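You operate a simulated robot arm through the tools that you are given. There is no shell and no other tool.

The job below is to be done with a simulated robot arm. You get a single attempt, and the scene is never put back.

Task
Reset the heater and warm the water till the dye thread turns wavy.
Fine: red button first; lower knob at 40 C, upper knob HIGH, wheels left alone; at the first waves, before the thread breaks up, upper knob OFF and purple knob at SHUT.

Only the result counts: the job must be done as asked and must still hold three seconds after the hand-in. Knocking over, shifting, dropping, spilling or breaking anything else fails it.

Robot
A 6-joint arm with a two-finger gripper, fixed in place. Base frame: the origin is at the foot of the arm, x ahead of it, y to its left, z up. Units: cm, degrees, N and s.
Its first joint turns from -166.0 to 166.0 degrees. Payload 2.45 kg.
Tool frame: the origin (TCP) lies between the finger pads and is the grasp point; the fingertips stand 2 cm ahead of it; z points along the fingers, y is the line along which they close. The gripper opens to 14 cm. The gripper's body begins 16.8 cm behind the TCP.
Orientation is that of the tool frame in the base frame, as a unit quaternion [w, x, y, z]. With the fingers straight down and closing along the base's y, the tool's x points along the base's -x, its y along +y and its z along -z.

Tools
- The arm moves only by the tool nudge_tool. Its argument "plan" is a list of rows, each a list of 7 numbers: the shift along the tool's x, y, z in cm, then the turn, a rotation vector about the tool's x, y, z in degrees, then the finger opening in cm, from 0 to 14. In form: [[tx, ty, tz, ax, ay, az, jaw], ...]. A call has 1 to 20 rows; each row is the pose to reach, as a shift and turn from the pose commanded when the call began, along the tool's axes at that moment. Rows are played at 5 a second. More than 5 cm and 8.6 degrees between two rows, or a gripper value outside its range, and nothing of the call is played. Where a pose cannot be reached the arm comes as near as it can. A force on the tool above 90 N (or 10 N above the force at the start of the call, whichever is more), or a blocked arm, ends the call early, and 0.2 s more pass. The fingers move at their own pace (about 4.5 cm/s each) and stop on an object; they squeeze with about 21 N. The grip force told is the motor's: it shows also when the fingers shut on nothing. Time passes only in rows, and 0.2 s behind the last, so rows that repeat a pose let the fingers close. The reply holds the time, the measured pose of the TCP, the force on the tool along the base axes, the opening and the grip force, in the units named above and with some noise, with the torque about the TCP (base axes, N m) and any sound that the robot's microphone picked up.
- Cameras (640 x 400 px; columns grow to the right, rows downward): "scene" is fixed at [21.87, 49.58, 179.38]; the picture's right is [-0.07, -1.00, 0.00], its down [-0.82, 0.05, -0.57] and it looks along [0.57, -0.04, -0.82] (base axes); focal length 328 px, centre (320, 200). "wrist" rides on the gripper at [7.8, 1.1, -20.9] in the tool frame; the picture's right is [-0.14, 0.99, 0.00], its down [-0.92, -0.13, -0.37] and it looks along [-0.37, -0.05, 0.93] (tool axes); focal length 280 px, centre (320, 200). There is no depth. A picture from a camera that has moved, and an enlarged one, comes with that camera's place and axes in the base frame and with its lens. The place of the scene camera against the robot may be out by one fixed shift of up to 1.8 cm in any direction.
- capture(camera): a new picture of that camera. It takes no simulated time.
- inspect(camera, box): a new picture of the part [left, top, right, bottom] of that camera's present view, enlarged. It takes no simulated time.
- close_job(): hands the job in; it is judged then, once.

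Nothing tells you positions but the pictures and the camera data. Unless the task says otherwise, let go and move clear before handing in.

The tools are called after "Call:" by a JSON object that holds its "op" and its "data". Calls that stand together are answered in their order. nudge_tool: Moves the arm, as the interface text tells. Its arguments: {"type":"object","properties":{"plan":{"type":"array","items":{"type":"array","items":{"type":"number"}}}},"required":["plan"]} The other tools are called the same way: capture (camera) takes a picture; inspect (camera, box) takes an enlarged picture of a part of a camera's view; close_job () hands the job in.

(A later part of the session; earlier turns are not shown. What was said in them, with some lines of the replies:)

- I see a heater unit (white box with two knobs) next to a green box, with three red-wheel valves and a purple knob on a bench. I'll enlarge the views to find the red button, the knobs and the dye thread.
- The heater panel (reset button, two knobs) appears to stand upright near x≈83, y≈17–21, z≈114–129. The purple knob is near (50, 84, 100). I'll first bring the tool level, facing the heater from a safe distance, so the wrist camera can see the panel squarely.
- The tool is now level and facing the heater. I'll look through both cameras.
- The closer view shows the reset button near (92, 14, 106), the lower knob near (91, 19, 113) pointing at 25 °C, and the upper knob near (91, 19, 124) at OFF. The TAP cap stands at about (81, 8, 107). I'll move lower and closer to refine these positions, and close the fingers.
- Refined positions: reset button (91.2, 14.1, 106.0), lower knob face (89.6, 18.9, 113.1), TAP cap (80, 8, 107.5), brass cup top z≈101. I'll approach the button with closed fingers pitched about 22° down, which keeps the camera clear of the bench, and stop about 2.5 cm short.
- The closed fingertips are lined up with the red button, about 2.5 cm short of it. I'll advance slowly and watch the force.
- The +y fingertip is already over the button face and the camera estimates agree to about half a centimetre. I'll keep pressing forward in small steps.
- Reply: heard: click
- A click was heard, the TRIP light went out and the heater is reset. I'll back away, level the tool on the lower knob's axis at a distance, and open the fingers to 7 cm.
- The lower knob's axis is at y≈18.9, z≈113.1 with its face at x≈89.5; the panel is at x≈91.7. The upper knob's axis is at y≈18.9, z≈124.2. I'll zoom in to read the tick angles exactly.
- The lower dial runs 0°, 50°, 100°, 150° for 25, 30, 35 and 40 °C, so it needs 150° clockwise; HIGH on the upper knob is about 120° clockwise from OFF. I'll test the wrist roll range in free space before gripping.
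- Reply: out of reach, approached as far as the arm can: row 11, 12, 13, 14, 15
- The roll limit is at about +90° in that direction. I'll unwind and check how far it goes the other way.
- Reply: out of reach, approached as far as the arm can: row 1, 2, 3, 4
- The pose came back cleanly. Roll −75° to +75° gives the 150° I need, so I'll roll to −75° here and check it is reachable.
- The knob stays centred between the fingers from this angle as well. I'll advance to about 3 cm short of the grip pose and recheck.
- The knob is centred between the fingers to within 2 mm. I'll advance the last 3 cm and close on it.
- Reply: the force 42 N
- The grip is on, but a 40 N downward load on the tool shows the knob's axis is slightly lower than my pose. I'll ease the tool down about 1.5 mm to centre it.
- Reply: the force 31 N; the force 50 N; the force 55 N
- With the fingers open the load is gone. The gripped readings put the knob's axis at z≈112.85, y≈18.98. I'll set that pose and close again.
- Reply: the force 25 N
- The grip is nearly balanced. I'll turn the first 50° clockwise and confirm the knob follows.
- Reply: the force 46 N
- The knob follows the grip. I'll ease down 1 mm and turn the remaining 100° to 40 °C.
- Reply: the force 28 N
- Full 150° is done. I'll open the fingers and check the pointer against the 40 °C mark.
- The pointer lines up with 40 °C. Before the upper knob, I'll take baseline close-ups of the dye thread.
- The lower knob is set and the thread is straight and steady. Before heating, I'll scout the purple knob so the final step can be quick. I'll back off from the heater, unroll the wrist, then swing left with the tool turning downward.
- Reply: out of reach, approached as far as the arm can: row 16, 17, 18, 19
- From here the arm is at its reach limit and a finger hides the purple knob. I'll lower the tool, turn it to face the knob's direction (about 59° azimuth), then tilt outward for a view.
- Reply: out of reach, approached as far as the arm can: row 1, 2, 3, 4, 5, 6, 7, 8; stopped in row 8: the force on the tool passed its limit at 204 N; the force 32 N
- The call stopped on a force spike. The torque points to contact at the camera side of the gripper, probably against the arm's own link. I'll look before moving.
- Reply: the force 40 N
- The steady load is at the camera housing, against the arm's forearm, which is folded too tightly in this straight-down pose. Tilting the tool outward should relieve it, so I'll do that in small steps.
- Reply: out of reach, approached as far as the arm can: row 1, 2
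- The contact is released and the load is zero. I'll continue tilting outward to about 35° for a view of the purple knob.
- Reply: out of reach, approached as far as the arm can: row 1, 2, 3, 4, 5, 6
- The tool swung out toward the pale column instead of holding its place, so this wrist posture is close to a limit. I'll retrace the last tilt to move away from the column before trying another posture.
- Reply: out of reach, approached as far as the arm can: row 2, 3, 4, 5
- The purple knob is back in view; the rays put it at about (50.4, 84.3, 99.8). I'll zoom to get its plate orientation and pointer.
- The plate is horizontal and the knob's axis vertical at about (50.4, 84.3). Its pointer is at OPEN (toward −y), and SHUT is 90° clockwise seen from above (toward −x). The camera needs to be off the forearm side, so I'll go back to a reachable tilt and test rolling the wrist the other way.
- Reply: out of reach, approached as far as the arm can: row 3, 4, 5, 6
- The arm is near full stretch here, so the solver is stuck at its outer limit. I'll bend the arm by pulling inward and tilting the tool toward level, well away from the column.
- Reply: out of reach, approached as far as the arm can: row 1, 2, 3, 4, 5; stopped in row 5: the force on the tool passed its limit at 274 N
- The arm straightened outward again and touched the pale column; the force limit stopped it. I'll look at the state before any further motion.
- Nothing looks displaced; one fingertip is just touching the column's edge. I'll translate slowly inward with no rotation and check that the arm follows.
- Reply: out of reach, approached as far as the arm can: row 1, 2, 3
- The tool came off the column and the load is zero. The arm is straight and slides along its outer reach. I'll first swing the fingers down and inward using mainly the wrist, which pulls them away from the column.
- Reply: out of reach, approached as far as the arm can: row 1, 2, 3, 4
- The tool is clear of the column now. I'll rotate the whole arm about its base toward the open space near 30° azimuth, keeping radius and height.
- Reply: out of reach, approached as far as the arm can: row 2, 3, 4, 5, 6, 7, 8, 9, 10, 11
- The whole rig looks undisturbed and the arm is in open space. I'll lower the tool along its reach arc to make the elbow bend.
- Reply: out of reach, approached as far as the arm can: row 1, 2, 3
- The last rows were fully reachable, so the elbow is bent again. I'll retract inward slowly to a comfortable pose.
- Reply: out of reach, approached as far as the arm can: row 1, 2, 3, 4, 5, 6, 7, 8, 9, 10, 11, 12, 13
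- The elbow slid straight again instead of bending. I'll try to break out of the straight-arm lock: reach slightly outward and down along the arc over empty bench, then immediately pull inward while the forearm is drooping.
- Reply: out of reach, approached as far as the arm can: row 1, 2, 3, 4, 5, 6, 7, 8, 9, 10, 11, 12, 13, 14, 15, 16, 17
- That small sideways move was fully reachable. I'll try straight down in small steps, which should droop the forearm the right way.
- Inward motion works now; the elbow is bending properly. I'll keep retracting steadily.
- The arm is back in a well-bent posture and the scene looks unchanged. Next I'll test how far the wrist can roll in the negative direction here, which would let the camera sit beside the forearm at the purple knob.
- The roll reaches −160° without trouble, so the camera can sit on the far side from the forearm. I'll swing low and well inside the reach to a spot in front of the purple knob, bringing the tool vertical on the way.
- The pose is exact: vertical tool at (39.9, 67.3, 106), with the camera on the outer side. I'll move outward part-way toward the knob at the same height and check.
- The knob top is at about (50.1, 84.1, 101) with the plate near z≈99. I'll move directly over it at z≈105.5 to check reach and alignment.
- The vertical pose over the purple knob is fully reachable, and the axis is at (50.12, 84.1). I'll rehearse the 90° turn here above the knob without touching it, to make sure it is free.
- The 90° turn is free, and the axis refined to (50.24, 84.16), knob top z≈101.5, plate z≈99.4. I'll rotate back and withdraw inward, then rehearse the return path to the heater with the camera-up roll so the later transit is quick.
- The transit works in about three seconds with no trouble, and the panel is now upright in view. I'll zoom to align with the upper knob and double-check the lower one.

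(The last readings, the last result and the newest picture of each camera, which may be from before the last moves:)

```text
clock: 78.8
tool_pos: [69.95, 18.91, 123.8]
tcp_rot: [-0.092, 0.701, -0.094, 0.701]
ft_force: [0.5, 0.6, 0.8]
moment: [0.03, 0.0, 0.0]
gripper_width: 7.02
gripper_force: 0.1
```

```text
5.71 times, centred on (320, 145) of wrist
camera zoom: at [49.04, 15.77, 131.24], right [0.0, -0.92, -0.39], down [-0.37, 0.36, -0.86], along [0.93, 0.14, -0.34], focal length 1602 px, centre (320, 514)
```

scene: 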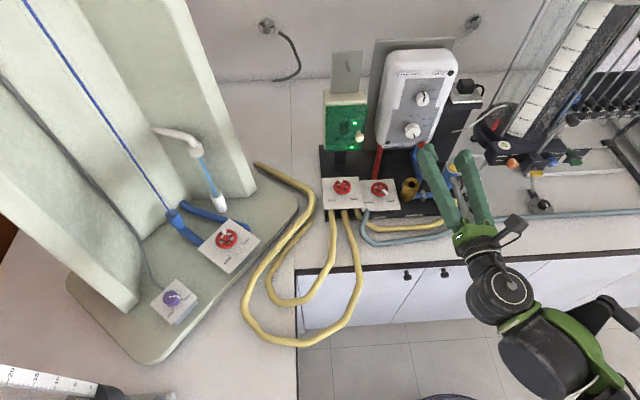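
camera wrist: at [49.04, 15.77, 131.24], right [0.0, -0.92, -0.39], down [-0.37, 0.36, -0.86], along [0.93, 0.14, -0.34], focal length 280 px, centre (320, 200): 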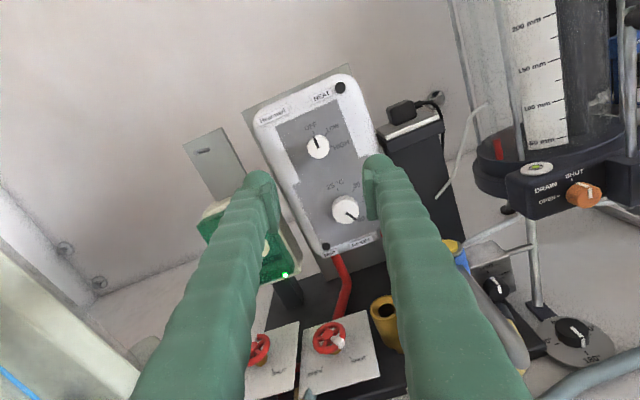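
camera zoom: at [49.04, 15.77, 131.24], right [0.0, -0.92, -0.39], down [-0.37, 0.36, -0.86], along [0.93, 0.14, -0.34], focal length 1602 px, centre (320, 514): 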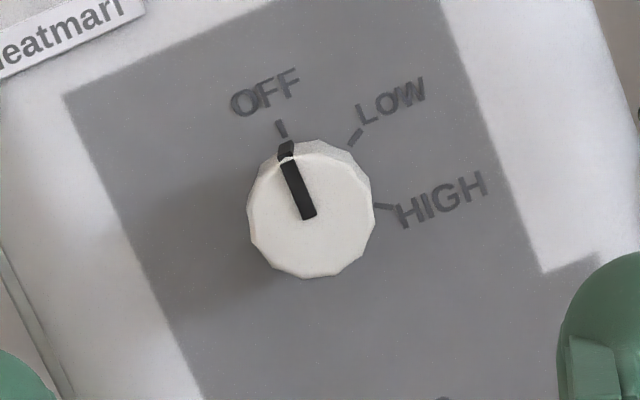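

LOW is at 60° and HIGH at 120° from OFF, and the lower pointer sits on 40. I'll approach the upper knob with its axis at y≈19.0, z≈123.7, stopping short for a check.

Call:
{"op": "nudge_tool", "data": {"plan": [[-0.12, -0.06, 4, 0, 0, 0, 7], [-0.12, -0.06, 8, 0, 0, 0, 7], [-0.12, -0.06, 12, 0, 0, 0, 6.5], [-0.12, -0.06, 16, 0, 0, 0, 6], [-0.12, -0.06, 16, 0, 0, 0, 6]]}}

Call:
{"op": "inspect", "data": {"camera": "wrist", "box": [220, 90, 420, 240]}}

```text
clock: 80.0
tool_pos: [85.94, 18.76, 123.73]
tcp_rot: [-0.092, 0.702, -0.093, 0.7]
ft_force: [0.6, 0.3, 0.5]
moment: [0.01, -0.02, -0.01]
gripper_width: 6.02
gripper_force: 0.1
```

```text
2.67 times, centred on (320, 165) of wrist
camera zoom: at [65.1, 15.71, 131.27], right [0.0, -0.92, -0.39], down [-0.37, 0.36, -0.86], along [0.93, 0.14, -0.34], focal length 748 px, centre (320, 293)
```

zoom: 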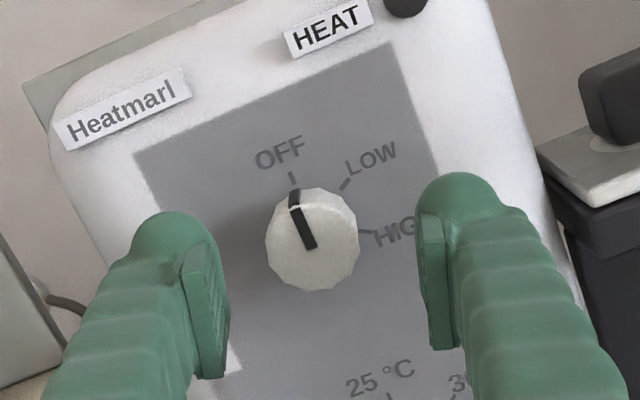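

The knob is about 3 mm to the left of the finger midline. I'll correct that while moving in the last 3 cm, then close.

Call:
{"op": "nudge_tool", "data": {"plan": [[-0.07, -0.24, 0.5, 0, 0, 0, 6], [-0.07, -0.24, 2, 0, 0, 0, 6], [-0.07, -0.24, 3.15, 0, 0, 0, 6], [-0.07, -0.24, 3.15, 0, 0, 0, 6]]}}

Call:
{"op": "inspect", "data": {"camera": "wrist", "box": [220, 90, 420, 240]}}

```text
clock: 81.0
tool_pos: [89.15, 19.06, 123.86]
tcp_rot: [-0.093, 0.702, -0.093, 0.7]
ft_force: [-0.1, 0.4, 0.4]
moment: [-0.03, 0.0, -0.03]
gripper_width: 6.02
gripper_force: 0.1
```

```text
2.67 times, centred on (320, 165) of wrist
camera zoom: at [68.26, 15.94, 131.24], right [0.0, -0.92, -0.39], down [-0.37, 0.36, -0.86], along [0.93, 0.14, -0.34], focal length 748 px, centre (320, 293)
```

zoom: 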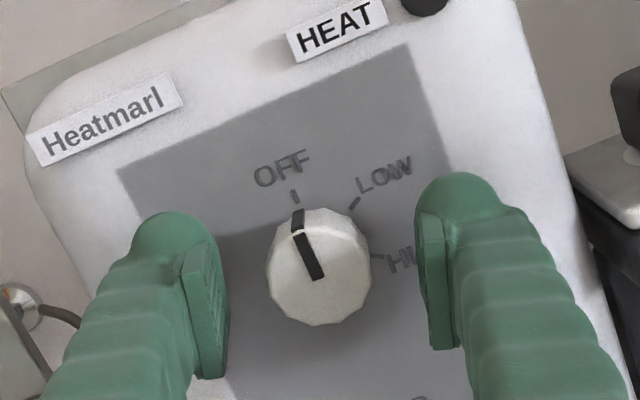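

Call:
{"op": "nudge_tool", "data": {"plan": [[0, 0, 0, 0, 0, 0, 3], [0, 0, 0, 0, 0, 0, 2], [0, 0, 0, 0, 0, 0, 1.5], [0, 0, 0, 0, 0, 0, 1.5]]}}

Call:
{"op": "inspect", "data": {"camera": "scene", "box": [60, 40, 160, 140]}}

```text
clock: 82.0
tool_pos: [89.2, 18.95, 123.73]
tcp_rot: [-0.093, 0.702, -0.094, 0.7]
ft_force: [2.0, 2.1, 2.0]
moment: [0.01, -0.02, 0.02]
gripper_width: 3.0
gripper_force: 40.0
```

```text
4.00 times, centred on (110, 90) of scene
camera zoom: at [21.87, 49.58, 179.38], right [-0.07, -1.0, 0.0], down [-0.82, 0.05, -0.57], along [0.57, -0.04, -0.82], focal length 1310 px, centre (1160, 640)
```

zoom: 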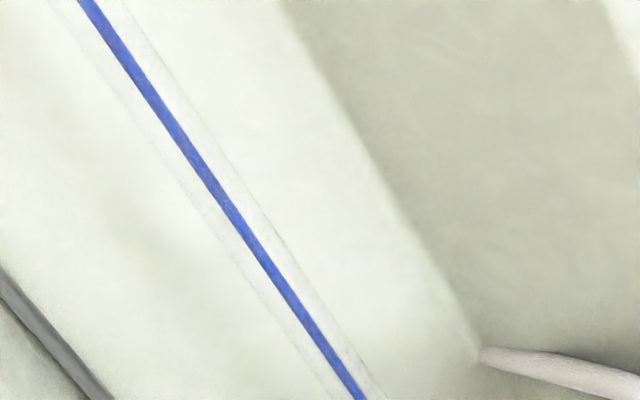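

The grip is well centred with almost no side load, and the thread is still straight. I'll turn the upper knob 120° clockwise to HIGH.

Call:
{"op": "nudge_tool", "data": {"plan": [[0, 0, 0, 0, 0, 8.57, 1.5], [0, 0, 0, 0, 0, 17.14, 1.5], [0, 0, 0, 0, 0, 25.7, 1.5], [0, 0, 0, 0, 0, 34.3, 1.5], [0, 0, 0, 0, 0, 42.9, 1.5], [0, 0, 0, 0, 0, 51.4, 1.5], [0, 0, 0, 0, 0, 60, 1.5], [0, 0, 0, 0, 0, 68.6, 1.5], [0, 0, 0, 0, 0, 77.1, 1.5], [0, 0, 0, 0, 0, 85.7, 1.5], [0, 0, 0, 0, 0, 94.3, 1.5], [0, 0, 0, 0, 0, 102.9, 1.5], [0, 0, 0, 0, 0, 111.4, 1.5], [0, 0, 0, 0, 0, 120, 1.5]]}}

Call:
{"op": "capture", "data": {"camera": "scene"}}

Call:
{"op": "inspect", "data": {"camera": "wrist", "box": [220, 90, 420, 240]}}

Call:
{"op": "inspect", "data": {"camera": "scene", "box": [20, 0, 180, 220]}}

```text
clock: 85.0
tool_pos: [89.09, 19.13, 123.96]
tcp_rot: [0.653, -0.268, 0.655, -0.271]
ft_force: [22.0, 4.6, 44.6]
moment: [-0.3, -0.45, 0.05]
gripper_width: 3.0
gripper_force: 45.0
```

```text
taken
```

scene: 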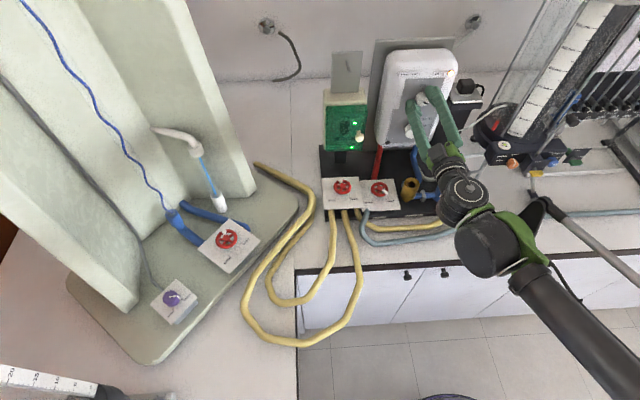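

```text
2.67 times, centred on (320, 165) of wrist
camera zoom: at [68.18, 14.31, 117.74], right [0.0, 0.8, -0.6], down [-0.37, 0.56, 0.74], along [0.93, 0.22, 0.29], focal length 748 px, centre (320, 293)
```

zoom: 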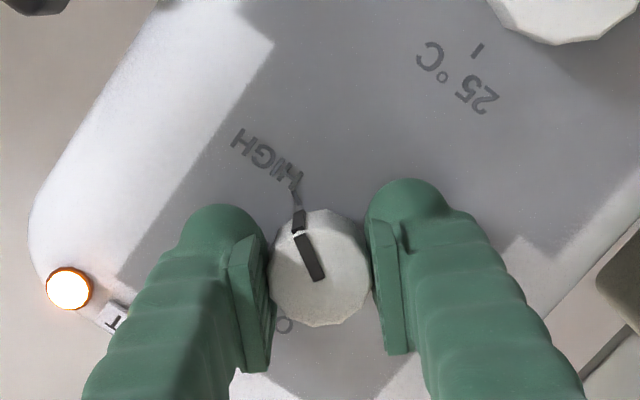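

```text
1.82 times, centred on (100, 110) of scene
camera zoom: at [21.87, 49.58, 179.38], right [-0.07, -1.0, 0.0], down [-0.82, 0.05, -0.57], along [0.57, -0.04, -0.82], focal length 596 px, centre (720, 364)
```

zoom: 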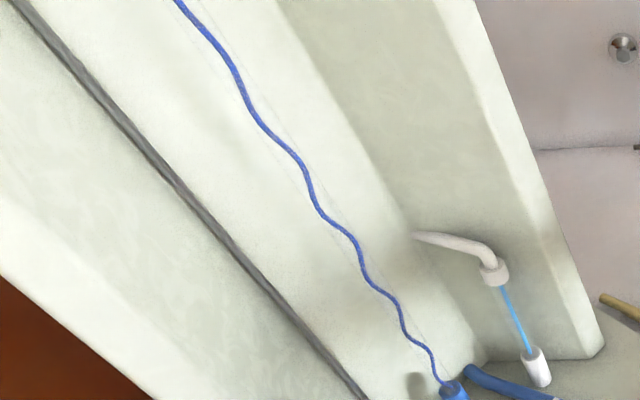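

The HEAT light is on, the pointer is at HIGH and the thread already shows clear waves. I'll turn the knob straight back to OFF, release and withdraw.

Call:
{"op": "nudge_tool", "data": {"plan": [[0, 0, 0, 0, 0, -8.57, 1.5], [0, 0, 0, 0, 0, -17.14, 1.5], [0, 0, 0, 0, 0, -25.7, 1.5], [0, 0, 0, 0, 0, -34.3, 1.5], [0, 0, 0, 0, 0, -42.9, 1.5], [0, 0, 0, 0, 0, -51.4, 1.5], [0, 0, 0, 0, 0, -60, 1.5], [0, 0, 0, 0, 0, -68.6, 1.5], [0, 0, 0, 0, 0, -77.1, 1.5], [0, 0, 0, 0, 0, -85.7, 1.5], [0, 0, 0, 0, 0, -94.3, 1.5], [0, 0, 0, 0, 0, -102.9, 1.5], [0, 0, 0, 0, 0, -111.4, 1.5], [0, 0, 0, 0, 0, -120, 1.5], [0, 0, 0, 0, 0, -120, 6.5], [0, 0, 0, 0, 0, -120, 7], [0, 0, -2, 0, 0, -120, 7]]}}

Call:
{"op": "inspect", "data": {"camera": "wrist", "box": [220, 90, 420, 240]}}

Call:
{"op": "inspect", "data": {"camera": "scene", "box": [20, 0, 180, 220]}}

```text
clock: 88.6
tool_pos: [87.12, 19.22, 123.78]
tcp_rot: [-0.091, 0.702, -0.093, 0.7]
ft_force: [0.2, 1.0, 0.0]
moment: [-0.01, 0.0, 0.03]
gripper_width: 7.01
gripper_force: 0.1
```

```text
2.67 times, centred on (320, 165) of wrist
camera zoom: at [66.29, 16.1, 131.19], right [0.0, -0.92, -0.39], down [-0.37, 0.36, -0.86], along [0.93, 0.14, -0.34], focal length 748 px, centre (320, 293)
```

zoom: 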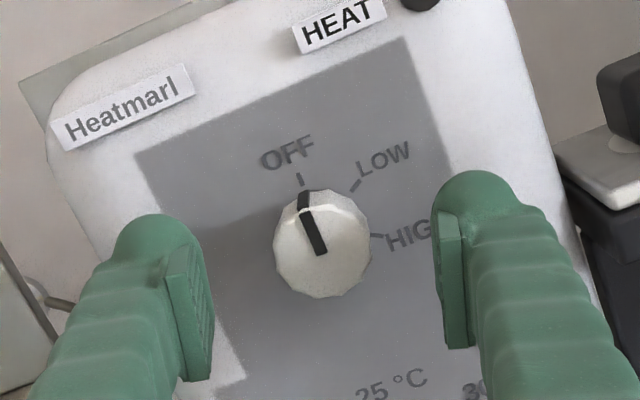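

```text
1.82 times, centred on (100, 110) of scene
camera zoom: at [21.87, 49.58, 179.38], right [-0.07, -1.0, 0.0], down [-0.82, 0.05, -0.57], along [0.57, -0.04, -0.82], focal length 596 px, centre (720, 364)
```

zoom: 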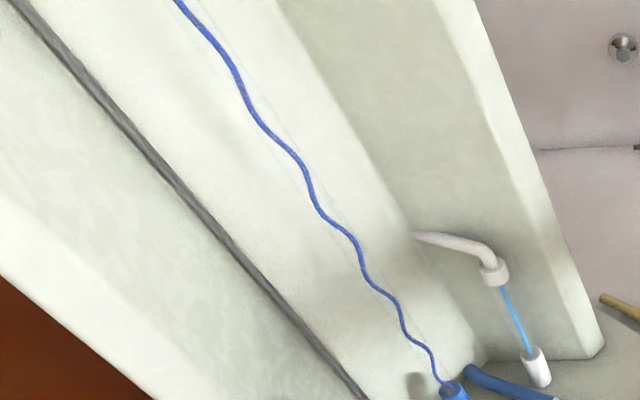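

The upper knob is back at OFF, the HEAT light is out, and the thread is wavy but unbroken. I'll run the rehearsed transit straight to the purple knob.

Call:
{"op": "nudge_tool", "data": {"plan": [[0, 0, -4.1, 0, 0, 0, 7], [0, 0, -8.6, 0, 0, 0, 7], [0, 0, -12.9, 0, 0, 0, 7], [0.19, -0.05, -17.14, 0, 0, 0, 7], [-2.07, -3.55, -17.66, 1.21, -6.49, -2.85, 7], [-4.37, -7.09, -18.41, 2.41, -12.99, -5.7, 7], [-6.67, -10.62, -19.41, 3.62, -19.48, -8.55, 7], [-8.96, -14.11, -20.62, 4.83, -25.97, -11.4, 7], [-11.24, -17.56, -22.08, 6.04, -32.46, -14.25, 7], [-13.51, -20.97, -23.77, 7.24, -38.96, -17.1, 7], [-15.75, -24.3, -25.69, 8.45, -45.45, -19.95, 7], [-17.98, -27.56, -27.83, 9.66, -51.94, -22.8, 7], [-20.18, -30.73, -30.21, 10.86, -58.44, -25.65, 7], [-22.35, -33.78, -32.8, 12.07, -64.93, -28.5, 7], [-24.49, -36.71, -35.61, 13.28, -71.42, -31.35, 7], [-26.6, -39.52, -38.62, 14.48, -77.92, -34.2, 7], [-28.67, -42.18, -41.85, 15.69, -84.41, -37.05, 7], [-30.71, -44.66, -45.29, 16.9, -90.9, -39.9, 7], [-32.05, -48.58, -42.8, 16.9, -90.9, -39.9, 7], [-33.09, -52.45, -40.4, 16.9, -90.9, -39.9, 7]]}}

Call:
{"op": "inspect", "data": {"camera": "scene", "box": [20, 0, 180, 220]}}

Call:
{"op": "inspect", "data": {"camera": "wrist", "box": [210, 30, 340, 160]}}

```text
clock: 92.8
tool_pos: [46.85, 78.33, 105.41]
tcp_rot: [-0.001, 0.951, 0.309, -0.001]
ft_force: [-1.4, -0.9, 0.0]
moment: [0.09, -0.09, 0.0]
gripper_width: 7.01
gripper_force: 0.1
```

```text
1.82 times, centred on (100, 110) of scene
camera zoom: at [21.87, 49.58, 179.38], right [-0.07, -1.0, 0.0], down [-0.82, 0.05, -0.57], along [0.57, -0.04, -0.82], focal length 596 px, centre (720, 364)
```

zoom: 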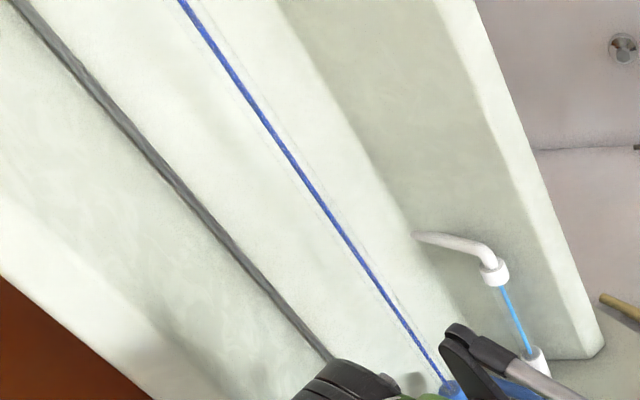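

```text
3.08 times, centred on (275, 95) of wrist
camera zoom: at [53.78, 82.02, 126.46], right [0.47, -0.88, 0.0], down [-0.82, -0.44, 0.37], along [-0.33, -0.17, -0.93], focal length 863 px, centre (458, 523)
```

zoom: 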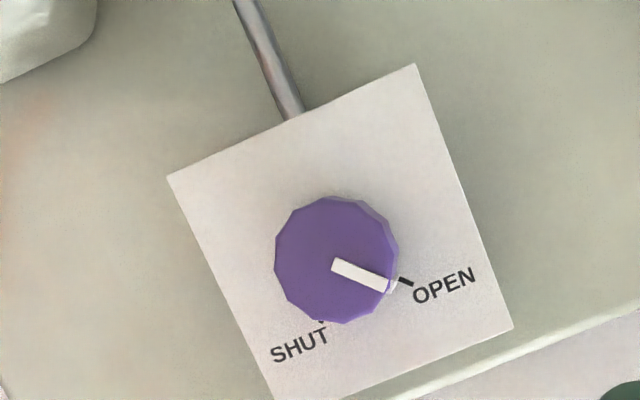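

The thread has settled back to a smooth, unbroken line now that the heater is off. I'll go over the purple knob and check alignment before lowering.

Call:
{"op": "nudge_tool", "data": {"plan": [[3.1, -1.36, 0, 0, 0, 0, 7], [6.17, -2.72, 0, 0, 0, 0, 7], [6.17, -2.72, 1, 0, 0, 0, 7]]}}

Call:
{"op": "inspect", "data": {"camera": "wrist", "box": [240, 100, 400, 240]}}

```text
clock: 93.6
tool_pos: [50.28, 84.2, 104.47]
tcp_rot: [0.0, 0.951, 0.309, -0.001]
ft_force: [0.0, 0.2, -1.2]
moment: [0.0, 0.02, 0.01]
gripper_width: 6.99
gripper_force: 0.1
```

```text
2.86 times, centred on (320, 170) of wrist
camera zoom: at [57.28, 87.91, 125.49], right [0.47, -0.88, 0.0], down [-0.82, -0.44, 0.37], along [-0.33, -0.17, -0.93], focal length 801 px, centre (320, 286)
```

zoom: 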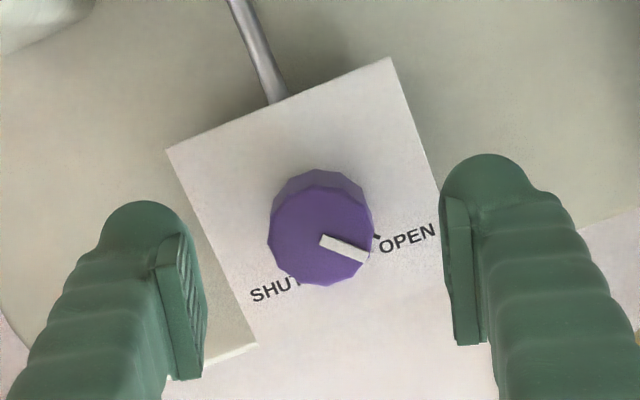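

It's aligned. I'll lower to about z=101.9, with the tips just above the plate, watching the force.

Call:
{"op": "nudge_tool", "data": {"plan": [[0, 0, 1.2, 0, 0, 0, 7], [0, 0, 2, 0, 0, 0, 7], [0, 0, 2.5, 0, 0, 0, 7]]}}

Call:
{"op": "inspect", "data": {"camera": "wrist", "box": [240, 100, 400, 240]}}

```text
clock: 94.4
tool_pos: [50.33, 84.27, 101.94]
tcp_rot: [0.0, 0.951, 0.308, -0.001]
ft_force: [0.3, -0.7, -0.8]
moment: [0.02, -0.01, -0.01]
gripper_width: 7.01
gripper_force: 0.1
```

```text
2.86 times, centred on (320, 170) of wrist
camera zoom: at [57.28, 87.89, 123.0], right [0.47, -0.88, 0.0], down [-0.82, -0.44, 0.37], along [-0.33, -0.17, -0.93], focal length 801 px, centre (320, 286)
```

zoom: 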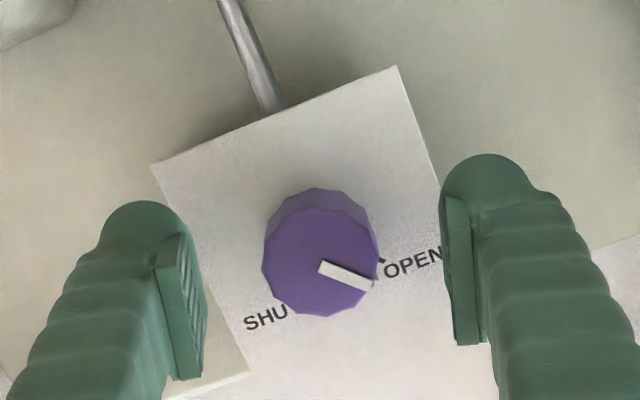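

Call:
{"op": "nudge_tool", "data": {"plan": [[0, 0, 0, 0, 0, 0, 3], [0, 0, 0, 0, 0, 0, 2], [0, 0, 0, 0, 0, 0, 1.5], [0, 0, 0, 0, 0, 0, 1.5]]}}

Call:
{"op": "inspect", "data": {"camera": "wrist", "box": [240, 100, 400, 240]}}

```text
clock: 95.4
tool_pos: [50.26, 84.23, 101.85]
tcp_rot: [0.0, 0.951, 0.308, 0.0]
ft_force: [-0.5, 2.4, 0.2]
moment: [0.06, -0.06, 0.0]
gripper_width: 3.18
gripper_force: 36.4
```

```text
2.86 times, centred on (320, 170) of wrist
camera zoom: at [57.27, 87.9, 123.01], right [0.47, -0.88, 0.0], down [-0.82, -0.44, 0.37], along [-0.33, -0.17, -0.93], focal length 801 px, centre (320, 286)
```

zoom: 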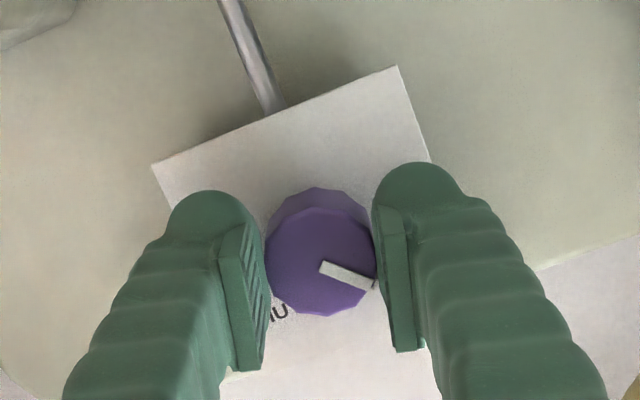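

The grip is clean with almost no side load. I'll turn 90° clockwise, seen from above, to SHUT.

Call:
{"op": "nudge_tool", "data": {"plan": [[0, 0, 0, 0, 0, 8.2, 1.5], [0, 0, 0, 0, 0, 16.4, 1.5], [0, 0, 0, 0, 0, 24.6, 1.5], [0, 0, 0, 0, 0, 32.8, 1.5], [0, 0, 0, 0, 0, 41, 1.5], [0, 0, 0, 0, 0, 49.2, 1.5], [0, 0, 0, 0, 0, 57.4, 1.5], [0, 0, 0, 0, 0, 65.6, 1.5], [0, 0, 0, 0, 0, 73.8, 1.5], [0, 0, 0, 0, 0, 82, 1.5], [0, 0, 0, 0, 0, 90, 1.5], [0, 0, 0, 0, 0, 90, 1.5]]}}

Call:
{"op": "inspect", "data": {"camera": "wrist", "box": [240, 100, 400, 240]}}

Call:
{"op": "inspect", "data": {"camera": "scene", "box": [20, 0, 180, 220]}}

```text
clock: 97.7
tool_pos: [50.01, 84.08, 102.92]
tcp_rot: [-0.004, 0.917, -0.398, 0.0]
ft_force: [0.2, 7.0, 76.1]
moment: [0.83, -1.55, 0.0]
gripper_width: 1.51
gripper_force: 41.0
stopped in row 11: the force on the tool passed its limit at 101 N (the readings are from after the stop); the commanded pose is now the measured one
```

```text
2.86 times, centred on (320, 170) of wrist
camera zoom: at [54.51, 77.38, 123.98], right [-0.82, -0.58, -0.01], down [-0.54, 0.76, 0.37], along [-0.21, 0.31, -0.93], focal length 801 px, centre (320, 286)
```

zoom: 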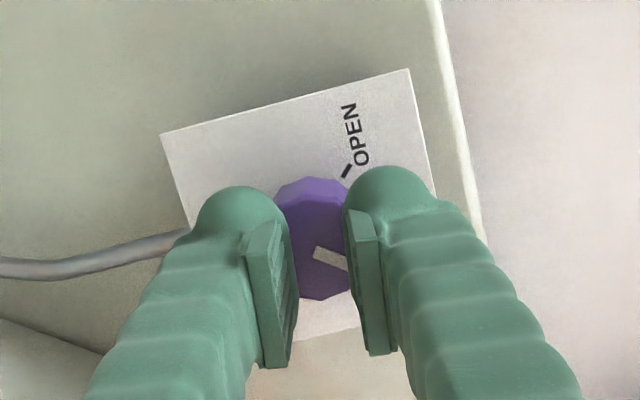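

```text
1.82 times, centred on (100, 110) of scene
camera zoom: at [21.87, 49.58, 179.38], right [-0.07, -1.0, 0.0], down [-0.82, 0.05, -0.57], along [0.57, -0.04, -0.82], focal length 596 px, centre (720, 364)
```

zoom: 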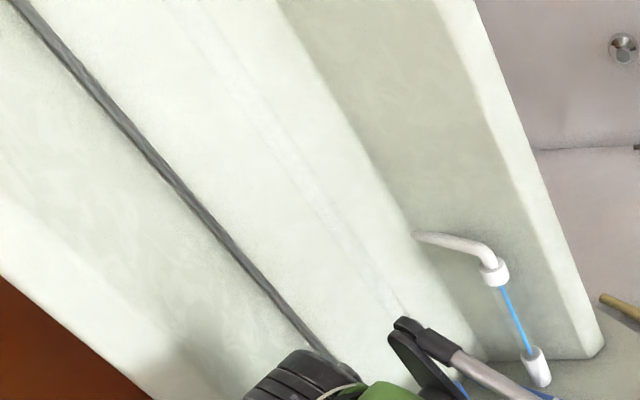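

The dye thread has vanished, so the purple valve is shutting. The fingers slipped up on top of the knob near the end and are pressing on it. I'll lift straight up, then check the pointer.

Call:
{"op": "nudge_tool", "data": {"plan": [[0, 0, -1, 0, 0, 0, 1.5], [0, 0, -2.5, 0, 0, 0, 1.5], [0, 0, -3, 0, 0, 0, 7], [0, 0, -3, 0, 0, 0, 7]]}}

Call:
{"op": "capture", "data": {"camera": "wrist"}}

Call:
{"op": "inspect", "data": {"camera": "wrist", "box": [240, 100, 400, 240]}}

```text
clock: 98.7
tool_pos: [50.3, 84.31, 105.36]
tcp_rot: [-0.003, 0.917, -0.399, -0.002]
ft_force: [0.1, -0.5, 0.2]
moment: [0.01, 0.0, -0.01]
gripper_width: 6.78
gripper_force: 0.1
```

```text
taken
camera wrist: at [54.79, 77.67, 126.47], right [-0.82, -0.58, 0.0], down [-0.54, 0.76, 0.37], along [-0.21, 0.31, -0.93], focal length 280 px, centre (320, 200)
```

wrist: 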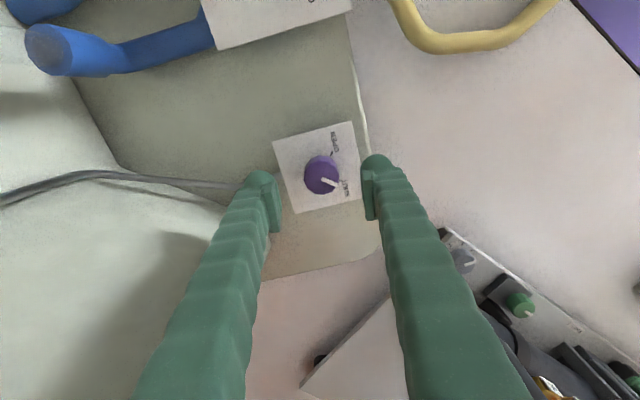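

```text
2.86 times, centred on (320, 170) of wrist
camera zoom: at [54.79, 77.67, 126.47], right [-0.82, -0.58, 0.0], down [-0.54, 0.76, 0.37], along [-0.21, 0.31, -0.93], focal length 801 px, centre (320, 286)
```

zoom: 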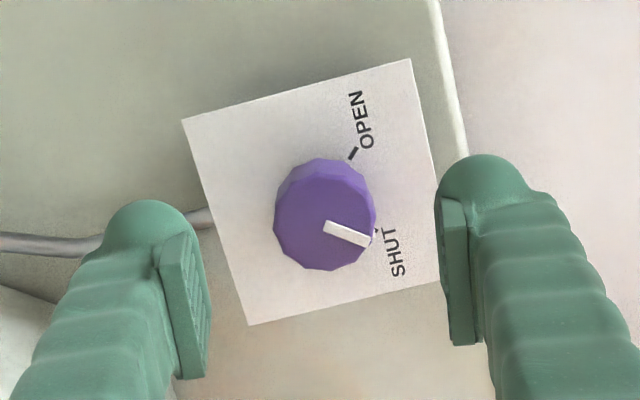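

Call:
{"op": "inspect", "data": {"camera": "wrist", "box": [290, 135, 350, 195]}}

Call:
{"op": "inspect", "data": {"camera": "scene", "box": [0, 0, 320, 400]}}

```text
6.67 times, centred on (320, 165) of wrist
camera zoom: at [54.79, 77.67, 126.47], right [-0.82, -0.58, 0.0], down [-0.54, 0.76, 0.37], along [-0.21, 0.31, -0.93], focal length 1869 px, centre (320, 433)
```

zoom: 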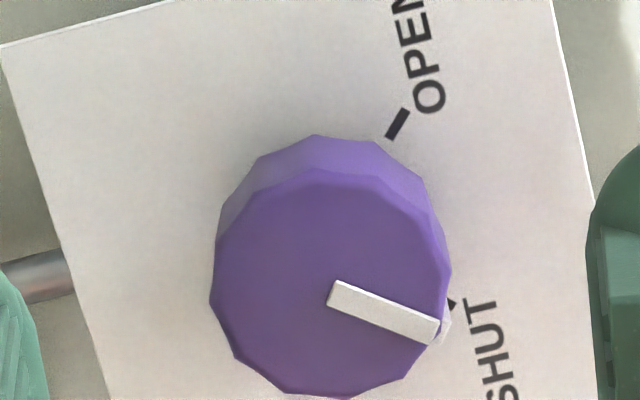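

```text
1.00 times, centred on (160, 200) of scene (not enlarged: the box is as wide or as high as the picture)
camera zoom: at [21.87, 49.58, 179.38], right [-0.07, -1.0, 0.0], down [-0.82, 0.05, -0.57], along [0.57, -0.04, -0.82], focal length 328 px, centre (480, 200)
```

zoom: 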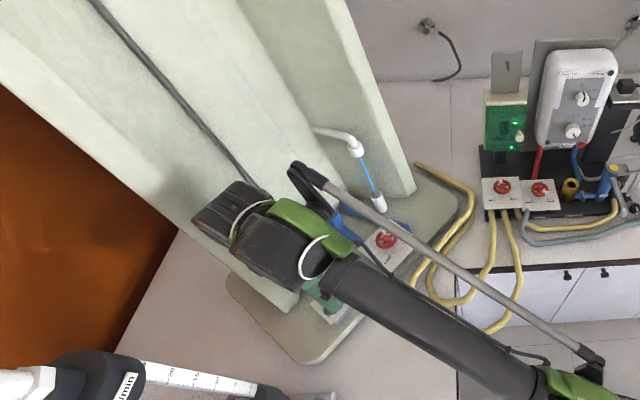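

The plate hasn't moved and the pointer reads at or very near SHUT. I'll withdraw inward so the scene camera can see it squarely.

Call:
{"op": "nudge_tool", "data": {"plan": [[1.14, 3.94, -0.2, 0, 0, 0, 7], [2.29, 7.88, -0.3, 0, 0, 0, 7], [3.43, 11.82, -0.3, 0, 0, 0, 7], [4.58, 15.76, -0.3, 0, 0, 0, 7]]}}

Call:
{"op": "inspect", "data": {"camera": "scene", "box": [130, 240, 210, 340]}}

Call:
{"op": "capture", "data": {"camera": "wrist"}}

```text
clock: 99.7
tool_pos: [41.8, 70.19, 105.71]
tcp_rot: [-0.002, 0.917, -0.399, 0.0]
ft_force: [0.0, 0.8, 0.3]
moment: [-0.07, 0.07, -0.01]
gripper_width: 6.98
gripper_force: 0.1
```

```text
4.00 times, centred on (170, 290) of scene
camera zoom: at [21.87, 49.58, 179.38], right [-0.07, -1.0, 0.0], down [-0.82, 0.05, -0.57], along [0.57, -0.04, -0.82], focal length 1310 px, centre (920, -160)
```

zoom: 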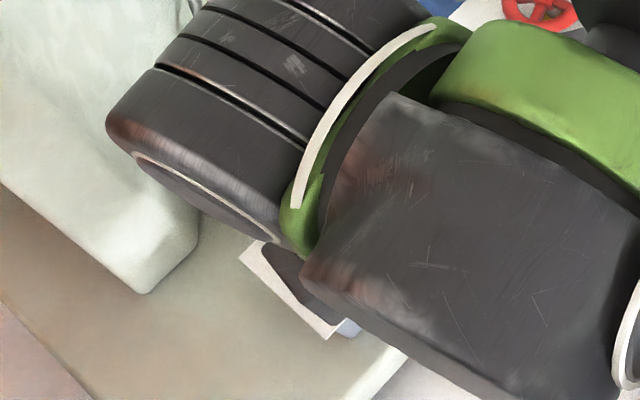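

```text
taken
camera wrist: at [46.37, 63.59, 126.66], right [-0.82, -0.58, 0.0], down [-0.54, 0.76, 0.37], along [-0.21, 0.31, -0.93], focal length 280 px, centre (320, 200)
```

wrist: 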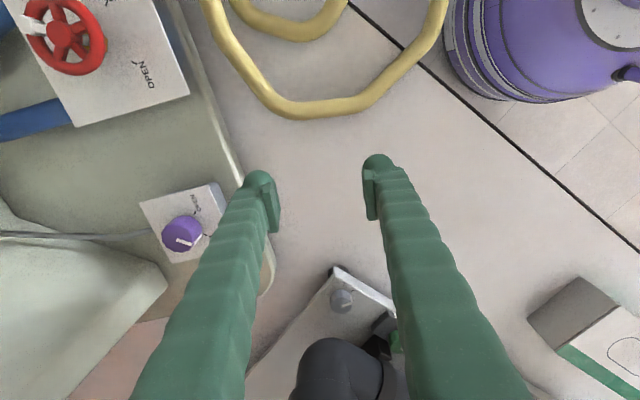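

The arm blocks that view. I'll swing it away along the safe arc, then look again.

Call:
{"op": "nudge_tool", "data": {"plan": [[4.51, -0.51, -0.7, 0, 0, 3.14, 7], [8.99, -0.75, -1.4, 0, 0, 6.28, 7], [13.42, -0.73, -2.1, 0, 0, 9.42, 7], [17.82, -0.47, -2.8, 0, 0, 12.56, 7], [22.15, 0.03, -3.5, 0, 0, 15.7, 7], [26.42, 0.77, -4.2, 0, 0, 18.84, 7], [30.61, 1.75, -4.9, 0, 0, 22, 7], [34.7, 2.93, -5.6, 0, 0, 25.1, 7]]}}

Call:
{"op": "inspect", "data": {"camera": "scene", "box": [145, 270, 205, 330]}}

Call:
{"op": "capture", "data": {"camera": "scene"}}

```text
clock: 101.5
tool_pos: [63.28, 42.87, 111.09]
tcp_rot: [-0.003, 0.809, -0.588, -0.001]
ft_force: [-1.3, 0.1, 0.1]
moment: [-0.03, -0.03, 0.0]
gripper_width: 7.0
gripper_force: 0.1
```

```text
6.67 times, centred on (175, 300) of scene
camera zoom: at [21.87, 49.58, 179.38], right [-0.07, -1.0, 0.0], down [-0.82, 0.05, -0.57], along [0.57, -0.04, -0.82], focal length 2184 px, centre (1287, -467)
```

zoom: 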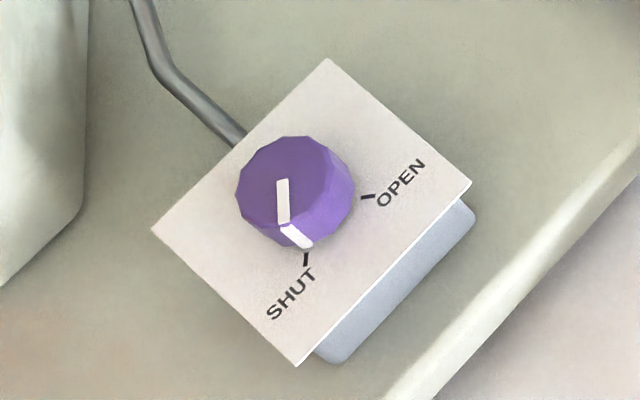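

```text
taken
```

scene: 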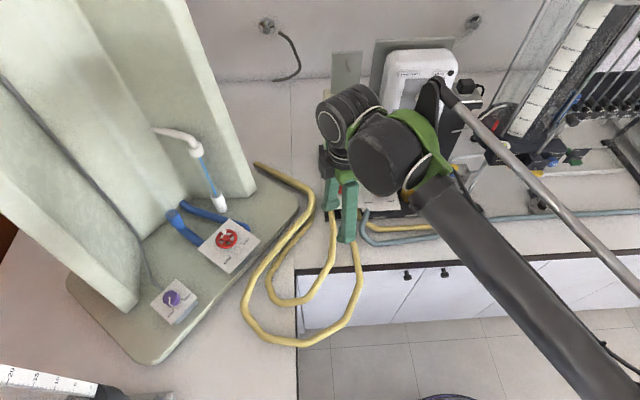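

From this angle the pointer looks about 8° short of the SHUT mark, matching the 83° turned before the slip. I'll go back along the same path and nudge it the rest of the way.

Call:
{"op": "nudge_tool", "data": {"plan": [[-4.13, 0.62, 0.7, 0, 0, -3.14, 7], [-8.34, 1.51, 1.4, 0, 0, -6.28, 7], [-12.53, 2.65, 2.1, 0, 0, -9.42, 7], [-16.67, 4.03, 2.8, 0, 0, -12.56, 7], [-20.76, 5.65, 3.5, 0, 0, -15.7, 7], [-24.79, 7.51, 4.2, 0, 0, -18.84, 7], [-28.75, 9.62, 4.9, 0, 0, -22, 7], [-32.59, 11.99, 5.4, 0, 0, -25.1, 7], [-35.75, 8.34, 5.5, 0, 0, -27, 7], [-38.82, 4.82, 5.5, 0, 0, -29, 7], [-41.11, 2.18, 5.5, 0, 0, -31, 7], [-43.3, -0.36, 5.5, 0, 0, -32, 7], [-43.3, -0.36, 5.5, 0, 0, -32, 7]]}}

Call:
{"op": "inspect", "data": {"camera": "wrist", "box": [240, 100, 400, 240]}}

```text
clock: 104.2
tool_pos: [50.38, 84.11, 105.8]
tcp_rot: [-0.002, 0.939, -0.343, -0.001]
ft_force: [0.2, 0.0, -0.1]
moment: [-0.02, 0.0, 0.01]
gripper_width: 6.98
gripper_force: 0.0
```

```text
2.86 times, centred on (320, 170) of wrist
camera zoom: at [55.74, 78.18, 126.9], right [-0.74, -0.67, 0.0], down [-0.62, 0.69, 0.37], along [-0.25, 0.28, -0.93], focal length 801 px, centre (320, 286)
```

zoom: 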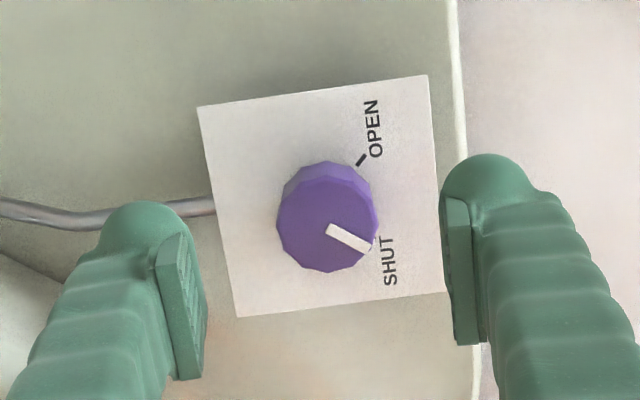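

Call:
{"op": "nudge_tool", "data": {"plan": [[0, 0.12, 1.5, 0, 0, 0, 7], [0, 0.12, 3, 0, 0, 0, 7], [0, 0.12, 3.9, 0, 0, 0, 6]]}}

Call:
{"op": "inspect", "data": {"camera": "wrist", "box": [240, 100, 400, 240]}}

```text
clock: 105.0
tool_pos: [50.3, 84.07, 101.89]
tcp_rot: [-0.002, 0.94, -0.342, -0.001]
ft_force: [0.6, -0.9, -0.3]
moment: [-0.01, -0.02, -0.03]
gripper_width: 6.03
gripper_force: 0.0
```

```text
2.86 times, centred on (320, 170) of wrist
camera zoom: at [55.58, 78.06, 122.94], right [-0.74, -0.67, 0.0], down [-0.62, 0.69, 0.37], along [-0.25, 0.28, -0.93], focal length 801 px, centre (320, 286)
```

zoom: 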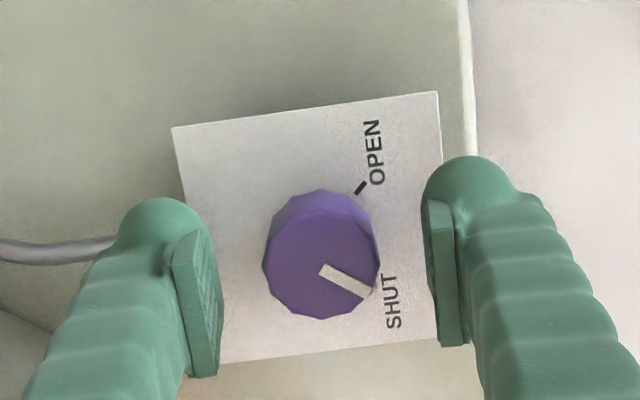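

Call:
{"op": "nudge_tool", "data": {"plan": [[0, 0, 0.15, 0, 0, 0, 6], [0, 0, 0.15, 0, 0, 0, 3], [0, 0, 0.15, 0, 0, 0, 2], [0, 0, 0.15, 0, 0, 0, 2], [0, 0, 0.15, 0, 0, 0, 2]]}}

Call:
{"op": "inspect", "data": {"camera": "wrist", "box": [240, 100, 400, 240]}}

```text
clock: 106.2
tool_pos: [50.26, 84.12, 101.69]
tcp_rot: [-0.002, 0.939, -0.343, -0.001]
ft_force: [2.6, 3.8, 3.8]
moment: [0.07, -0.02, -0.03]
gripper_width: 3.23
gripper_force: 44.9
```

```text
2.86 times, centred on (320, 170) of wrist
camera zoom: at [55.59, 78.05, 122.8], right [-0.74, -0.67, 0.0], down [-0.62, 0.69, 0.37], along [-0.25, 0.28, -0.93], focal length 801 px, centre (320, 286)
```

zoom: 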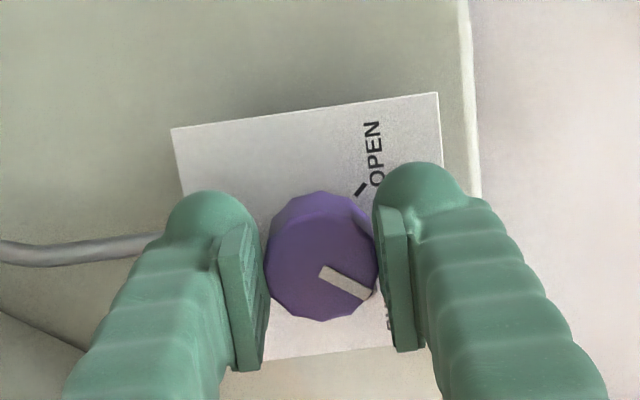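

The grip is balanced again. I'll turn the last 8° slowly.

Call:
{"op": "nudge_tool", "data": {"plan": [[0, 0, 0, 0, 0, 2, 2], [0, 0, 0, 0, 0, 4, 2], [0, 0, 0, 0, 0, 6, 2], [0, 0, 0, 0, 0, 8, 2]]}}

Call:
{"op": "inspect", "data": {"camera": "wrist", "box": [240, 100, 400, 240]}}

```text
clock: 107.2
tool_pos: [50.08, 83.95, 101.75]
tcp_rot: [-0.003, 0.913, -0.407, -0.001]
ft_force: [1.2, 1.1, 2.6]
moment: [0.05, 0.0, -0.03]
gripper_width: 3.26
gripper_force: 45.0
```

```text
2.86 times, centred on (320, 170) of wrist
camera zoom: at [54.7, 77.35, 122.8], right [-0.83, -0.56, 0.0], down [-0.52, 0.77, 0.37], along [-0.21, 0.31, -0.93], focal length 801 px, centre (320, 286)
```

zoom: 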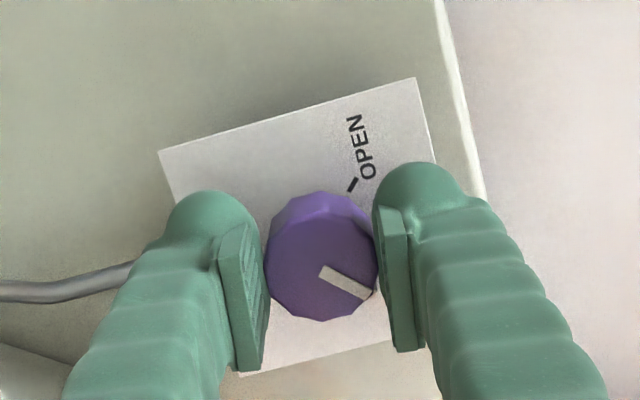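

The knob followed and now points at SHUT. I'll open, lift clear and withdraw the same way.

Call:
{"op": "nudge_tool", "data": {"plan": [[0, 0, 0, 0, 0, 0, 6.5], [0, 0, 0, 0, 0, 0, 7], [0, 0, -1.5, 0, 0, 0, 7], [0, 0, -3.8, 0, 0, 0, 7]]}}

Call:
{"op": "inspect", "data": {"camera": "wrist", "box": [240, 100, 400, 240]}}

```text
clock: 108.2
tool_pos: [50.41, 84.05, 105.54]
tcp_rot: [-0.003, 0.913, -0.408, -0.001]
ft_force: [0.0, -0.6, -0.3]
moment: [-0.01, -0.01, -0.01]
gripper_width: 6.99
gripper_force: 0.0
```

```text
2.86 times, centred on (320, 170) of wrist
camera zoom: at [54.77, 77.35, 126.61], right [-0.83, -0.56, 0.0], down [-0.52, 0.77, 0.37], along [-0.21, 0.31, -0.93], focal length 801 px, centre (320, 286)
```

zoom: 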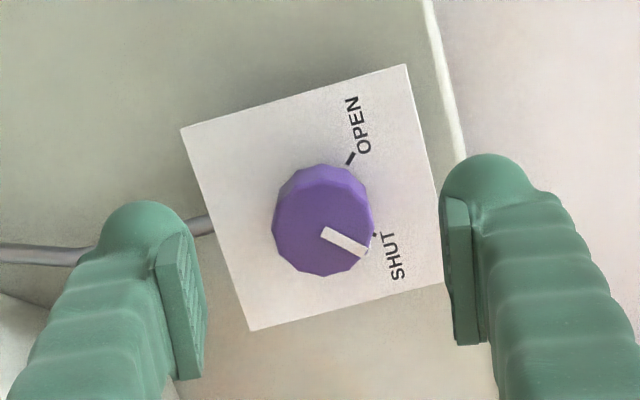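

Call:
{"op": "nudge_tool", "data": {"plan": [[1.16, 3.9, -0.2, 0, 0, 0, 7], [2.32, 7.81, -0.3, 0, 0, 0, 7], [3.48, 11.72, -0.3, 0, 0, 0, 7], [4.64, 15.62, -0.3, 0, 0, 0, 7], [9.11, 15, -1, 0, 0, 3.14, 7], [13.58, 14.68, -1.7, 0, 0, 6.28, 7], [18.02, 14.62, -2.4, 0, 0, 9.42, 7], [22.42, 14.8, -3.1, 0, 0, 12.56, 7], [26.76, 15.23, -3.8, 0, 0, 15.7, 7], [31.05, 15.89, -4.5, 0, 0, 18.84, 7], [35.25, 16.79, -5.2, 0, 0, 22, 7], [39.36, 17.91, -5.9, 0, 0, 25.1, 7]]}}

Call:
{"op": "inspect", "data": {"camera": "scene", "box": [145, 270, 205, 330]}}

Call:
{"op": "capture", "data": {"camera": "scene"}}

Call:
{"op": "inspect", "data": {"camera": "scene", "box": [190, 200, 280, 290]}}

```text
clock: 110.8
tool_pos: [63.13, 42.73, 111.31]
tcp_rot: [-0.003, 0.803, -0.596, -0.001]
ft_force: [0.2, 0.8, 0.0]
moment: [-0.1, -0.06, -0.01]
gripper_width: 6.99
gripper_force: 0.0
```

```text
6.67 times, centred on (175, 300) of scene
camera zoom: at [21.87, 49.58, 179.38], right [-0.07, -1.0, 0.0], down [-0.82, 0.05, -0.57], along [0.57, -0.04, -0.82], focal length 2184 px, centre (1287, -467)
```

zoom: 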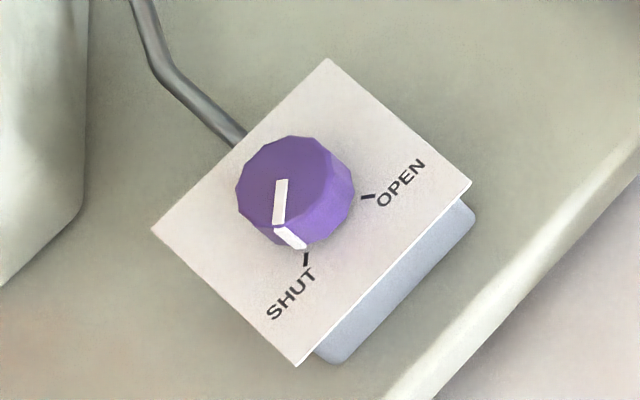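

```text
taken
```

scene: 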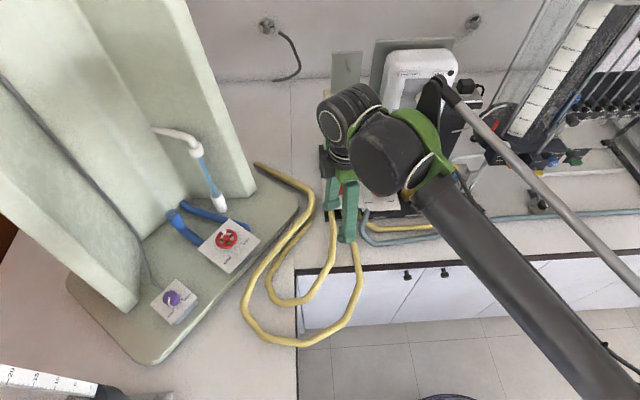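

```text
4.44 times, centred on (235, 245) of scene
camera zoom: at [21.87, 49.58, 179.38], right [-0.07, -1.0, 0.0], down [-0.82, 0.05, -0.57], along [0.57, -0.04, -0.82], focal length 1456 px, centre (698, 0)
```

zoom: 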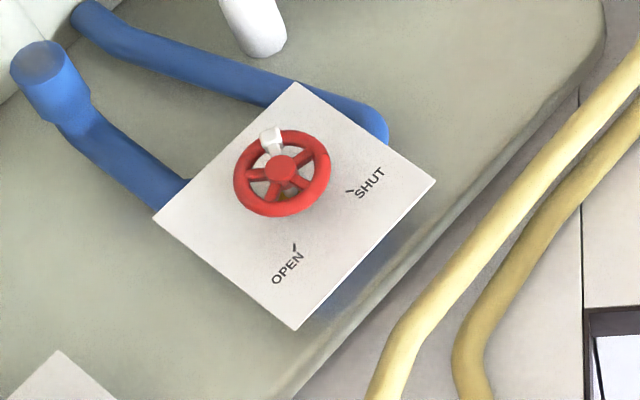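

Purple is at SHUT and the third wheel is untouched. I'll move the arm a little left to uncover the heater for a final check of both knobs and the other wheels.

Call:
{"op": "nudge_tool", "data": {"plan": [[-4.21, 0.52, 0, 0, 0, -3.14, 7], [-8.4, 1.49, 0, 0, 0, -6.28, 7], [-12.56, 2.72, 0, 0, 0, -9.42, 7], [-16.67, 4.19, 0, 0, 0, -12.56, 7], [-20.72, 5.9, 0, 0, 0, -15.7, 7], [-20.72, 5.9, 0, 0, 0, -15.7, 7]]}}

Call:
{"op": "capture", "data": {"camera": "scene"}}

Call:
{"op": "inspect", "data": {"camera": "scene", "box": [370, 40, 480, 160]}}

Call:
{"op": "inspect", "data": {"camera": "scene", "box": [300, 80, 440, 220]}}

```text
clock: 112.2
tool_pos: [51.55, 60.93, 111.29]
tcp_rot: [-0.002, 0.877, -0.48, 0.0]
ft_force: [0.0, 0.5, -0.1]
moment: [-0.01, -0.03, 0.03]
gripper_width: 6.99
gripper_force: 0.0
```

```text
taken
```

scene: 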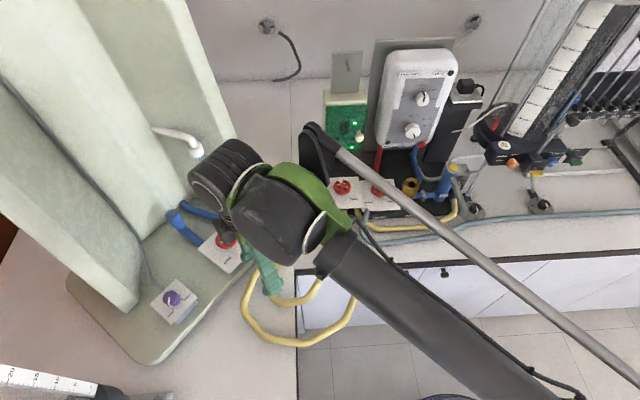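

```text
3.33 times, centred on (425, 100) of scene
camera zoom: at [21.87, 49.58, 179.38], right [-0.07, -1.0, 0.0], down [-0.82, 0.05, -0.57], along [0.57, -0.04, -0.82], focal length 1092 px, centre (-30, 533)
```

zoom: 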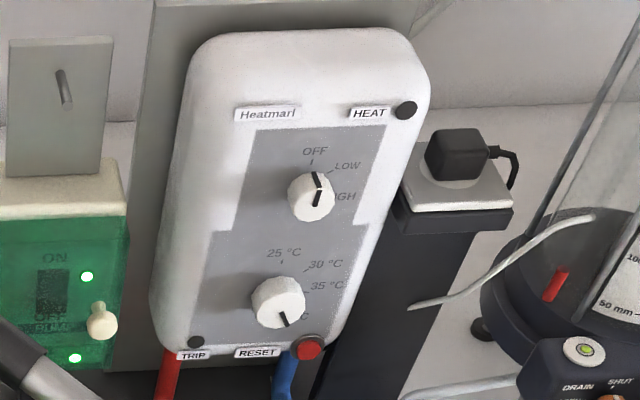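

```text
2.86 times, centred on (370, 150) of scene
camera zoom: at [21.87, 49.58, 179.38], right [-0.07, -1.0, 0.0], down [-0.82, 0.05, -0.57], along [0.57, -0.04, -0.82], focal length 936 px, centre (177, 343)
```

zoom: 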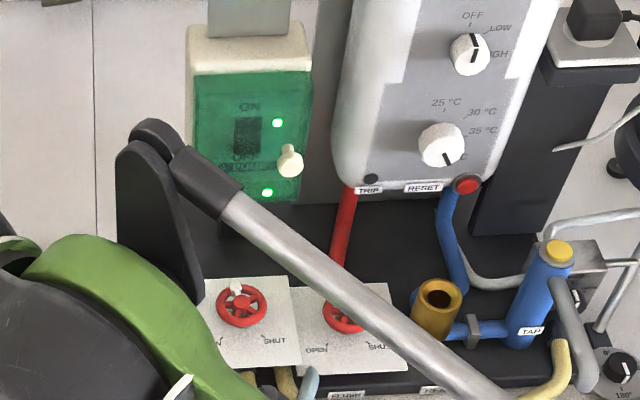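

Final check before handing in: TRIP and HEAT are both dark, the upper knob is at OFF, the lower knob is at 40 °C, and the purple knob is at SHUT with no dye flowing. The wheels I can see are unchanged, and the arm is clear. I'm handing the job in.

Call:
{"op": "close_job", "data": {}}

```text
The job is handed in.
```

The job is handed in, and the panel shows the settings you asked for. I can't see how it was judged. Here is what happened, in order:

- **Reset:** I pressed the red button first. It clicked and the TRIP light went out.
- **Lower knob:** I turned it to 40 °C and left it there.
- **Upper knob:** I turned it to HIGH. The thread was clearly wavy by the end of that turn, so I turned the knob straight back to OFF. The HEAT light went out.
- **Dye thread:** It never broke up. It had straightened again about four seconds after OFF, before I reached the purple knob.
- **Purple knob:** The first turn slipped about 8° short of SHUT, though the dye had already stopped. I gripped it again and finished the turn. It now reads at SHUT to within a few degrees.
- **Wheels:** I did not touch the three red wheels. The two I could see fully at the end were unchanged; the arm partly hid the third.

**Contact along the way:**
- **Column:** While I was scouting the purple knob, the arm straightened unexpectedly and a fingertip hit the pale column. The force limit stopped it at 274 N.
- **Purple knob:** During the slip the fingers also pressed down on the purple knob, at about 100 N.
- **Arm:** The wrist camera knocked against the arm itself once, at about 204 N.

I saw nothing shifted or damaged in the pictures afterwards.
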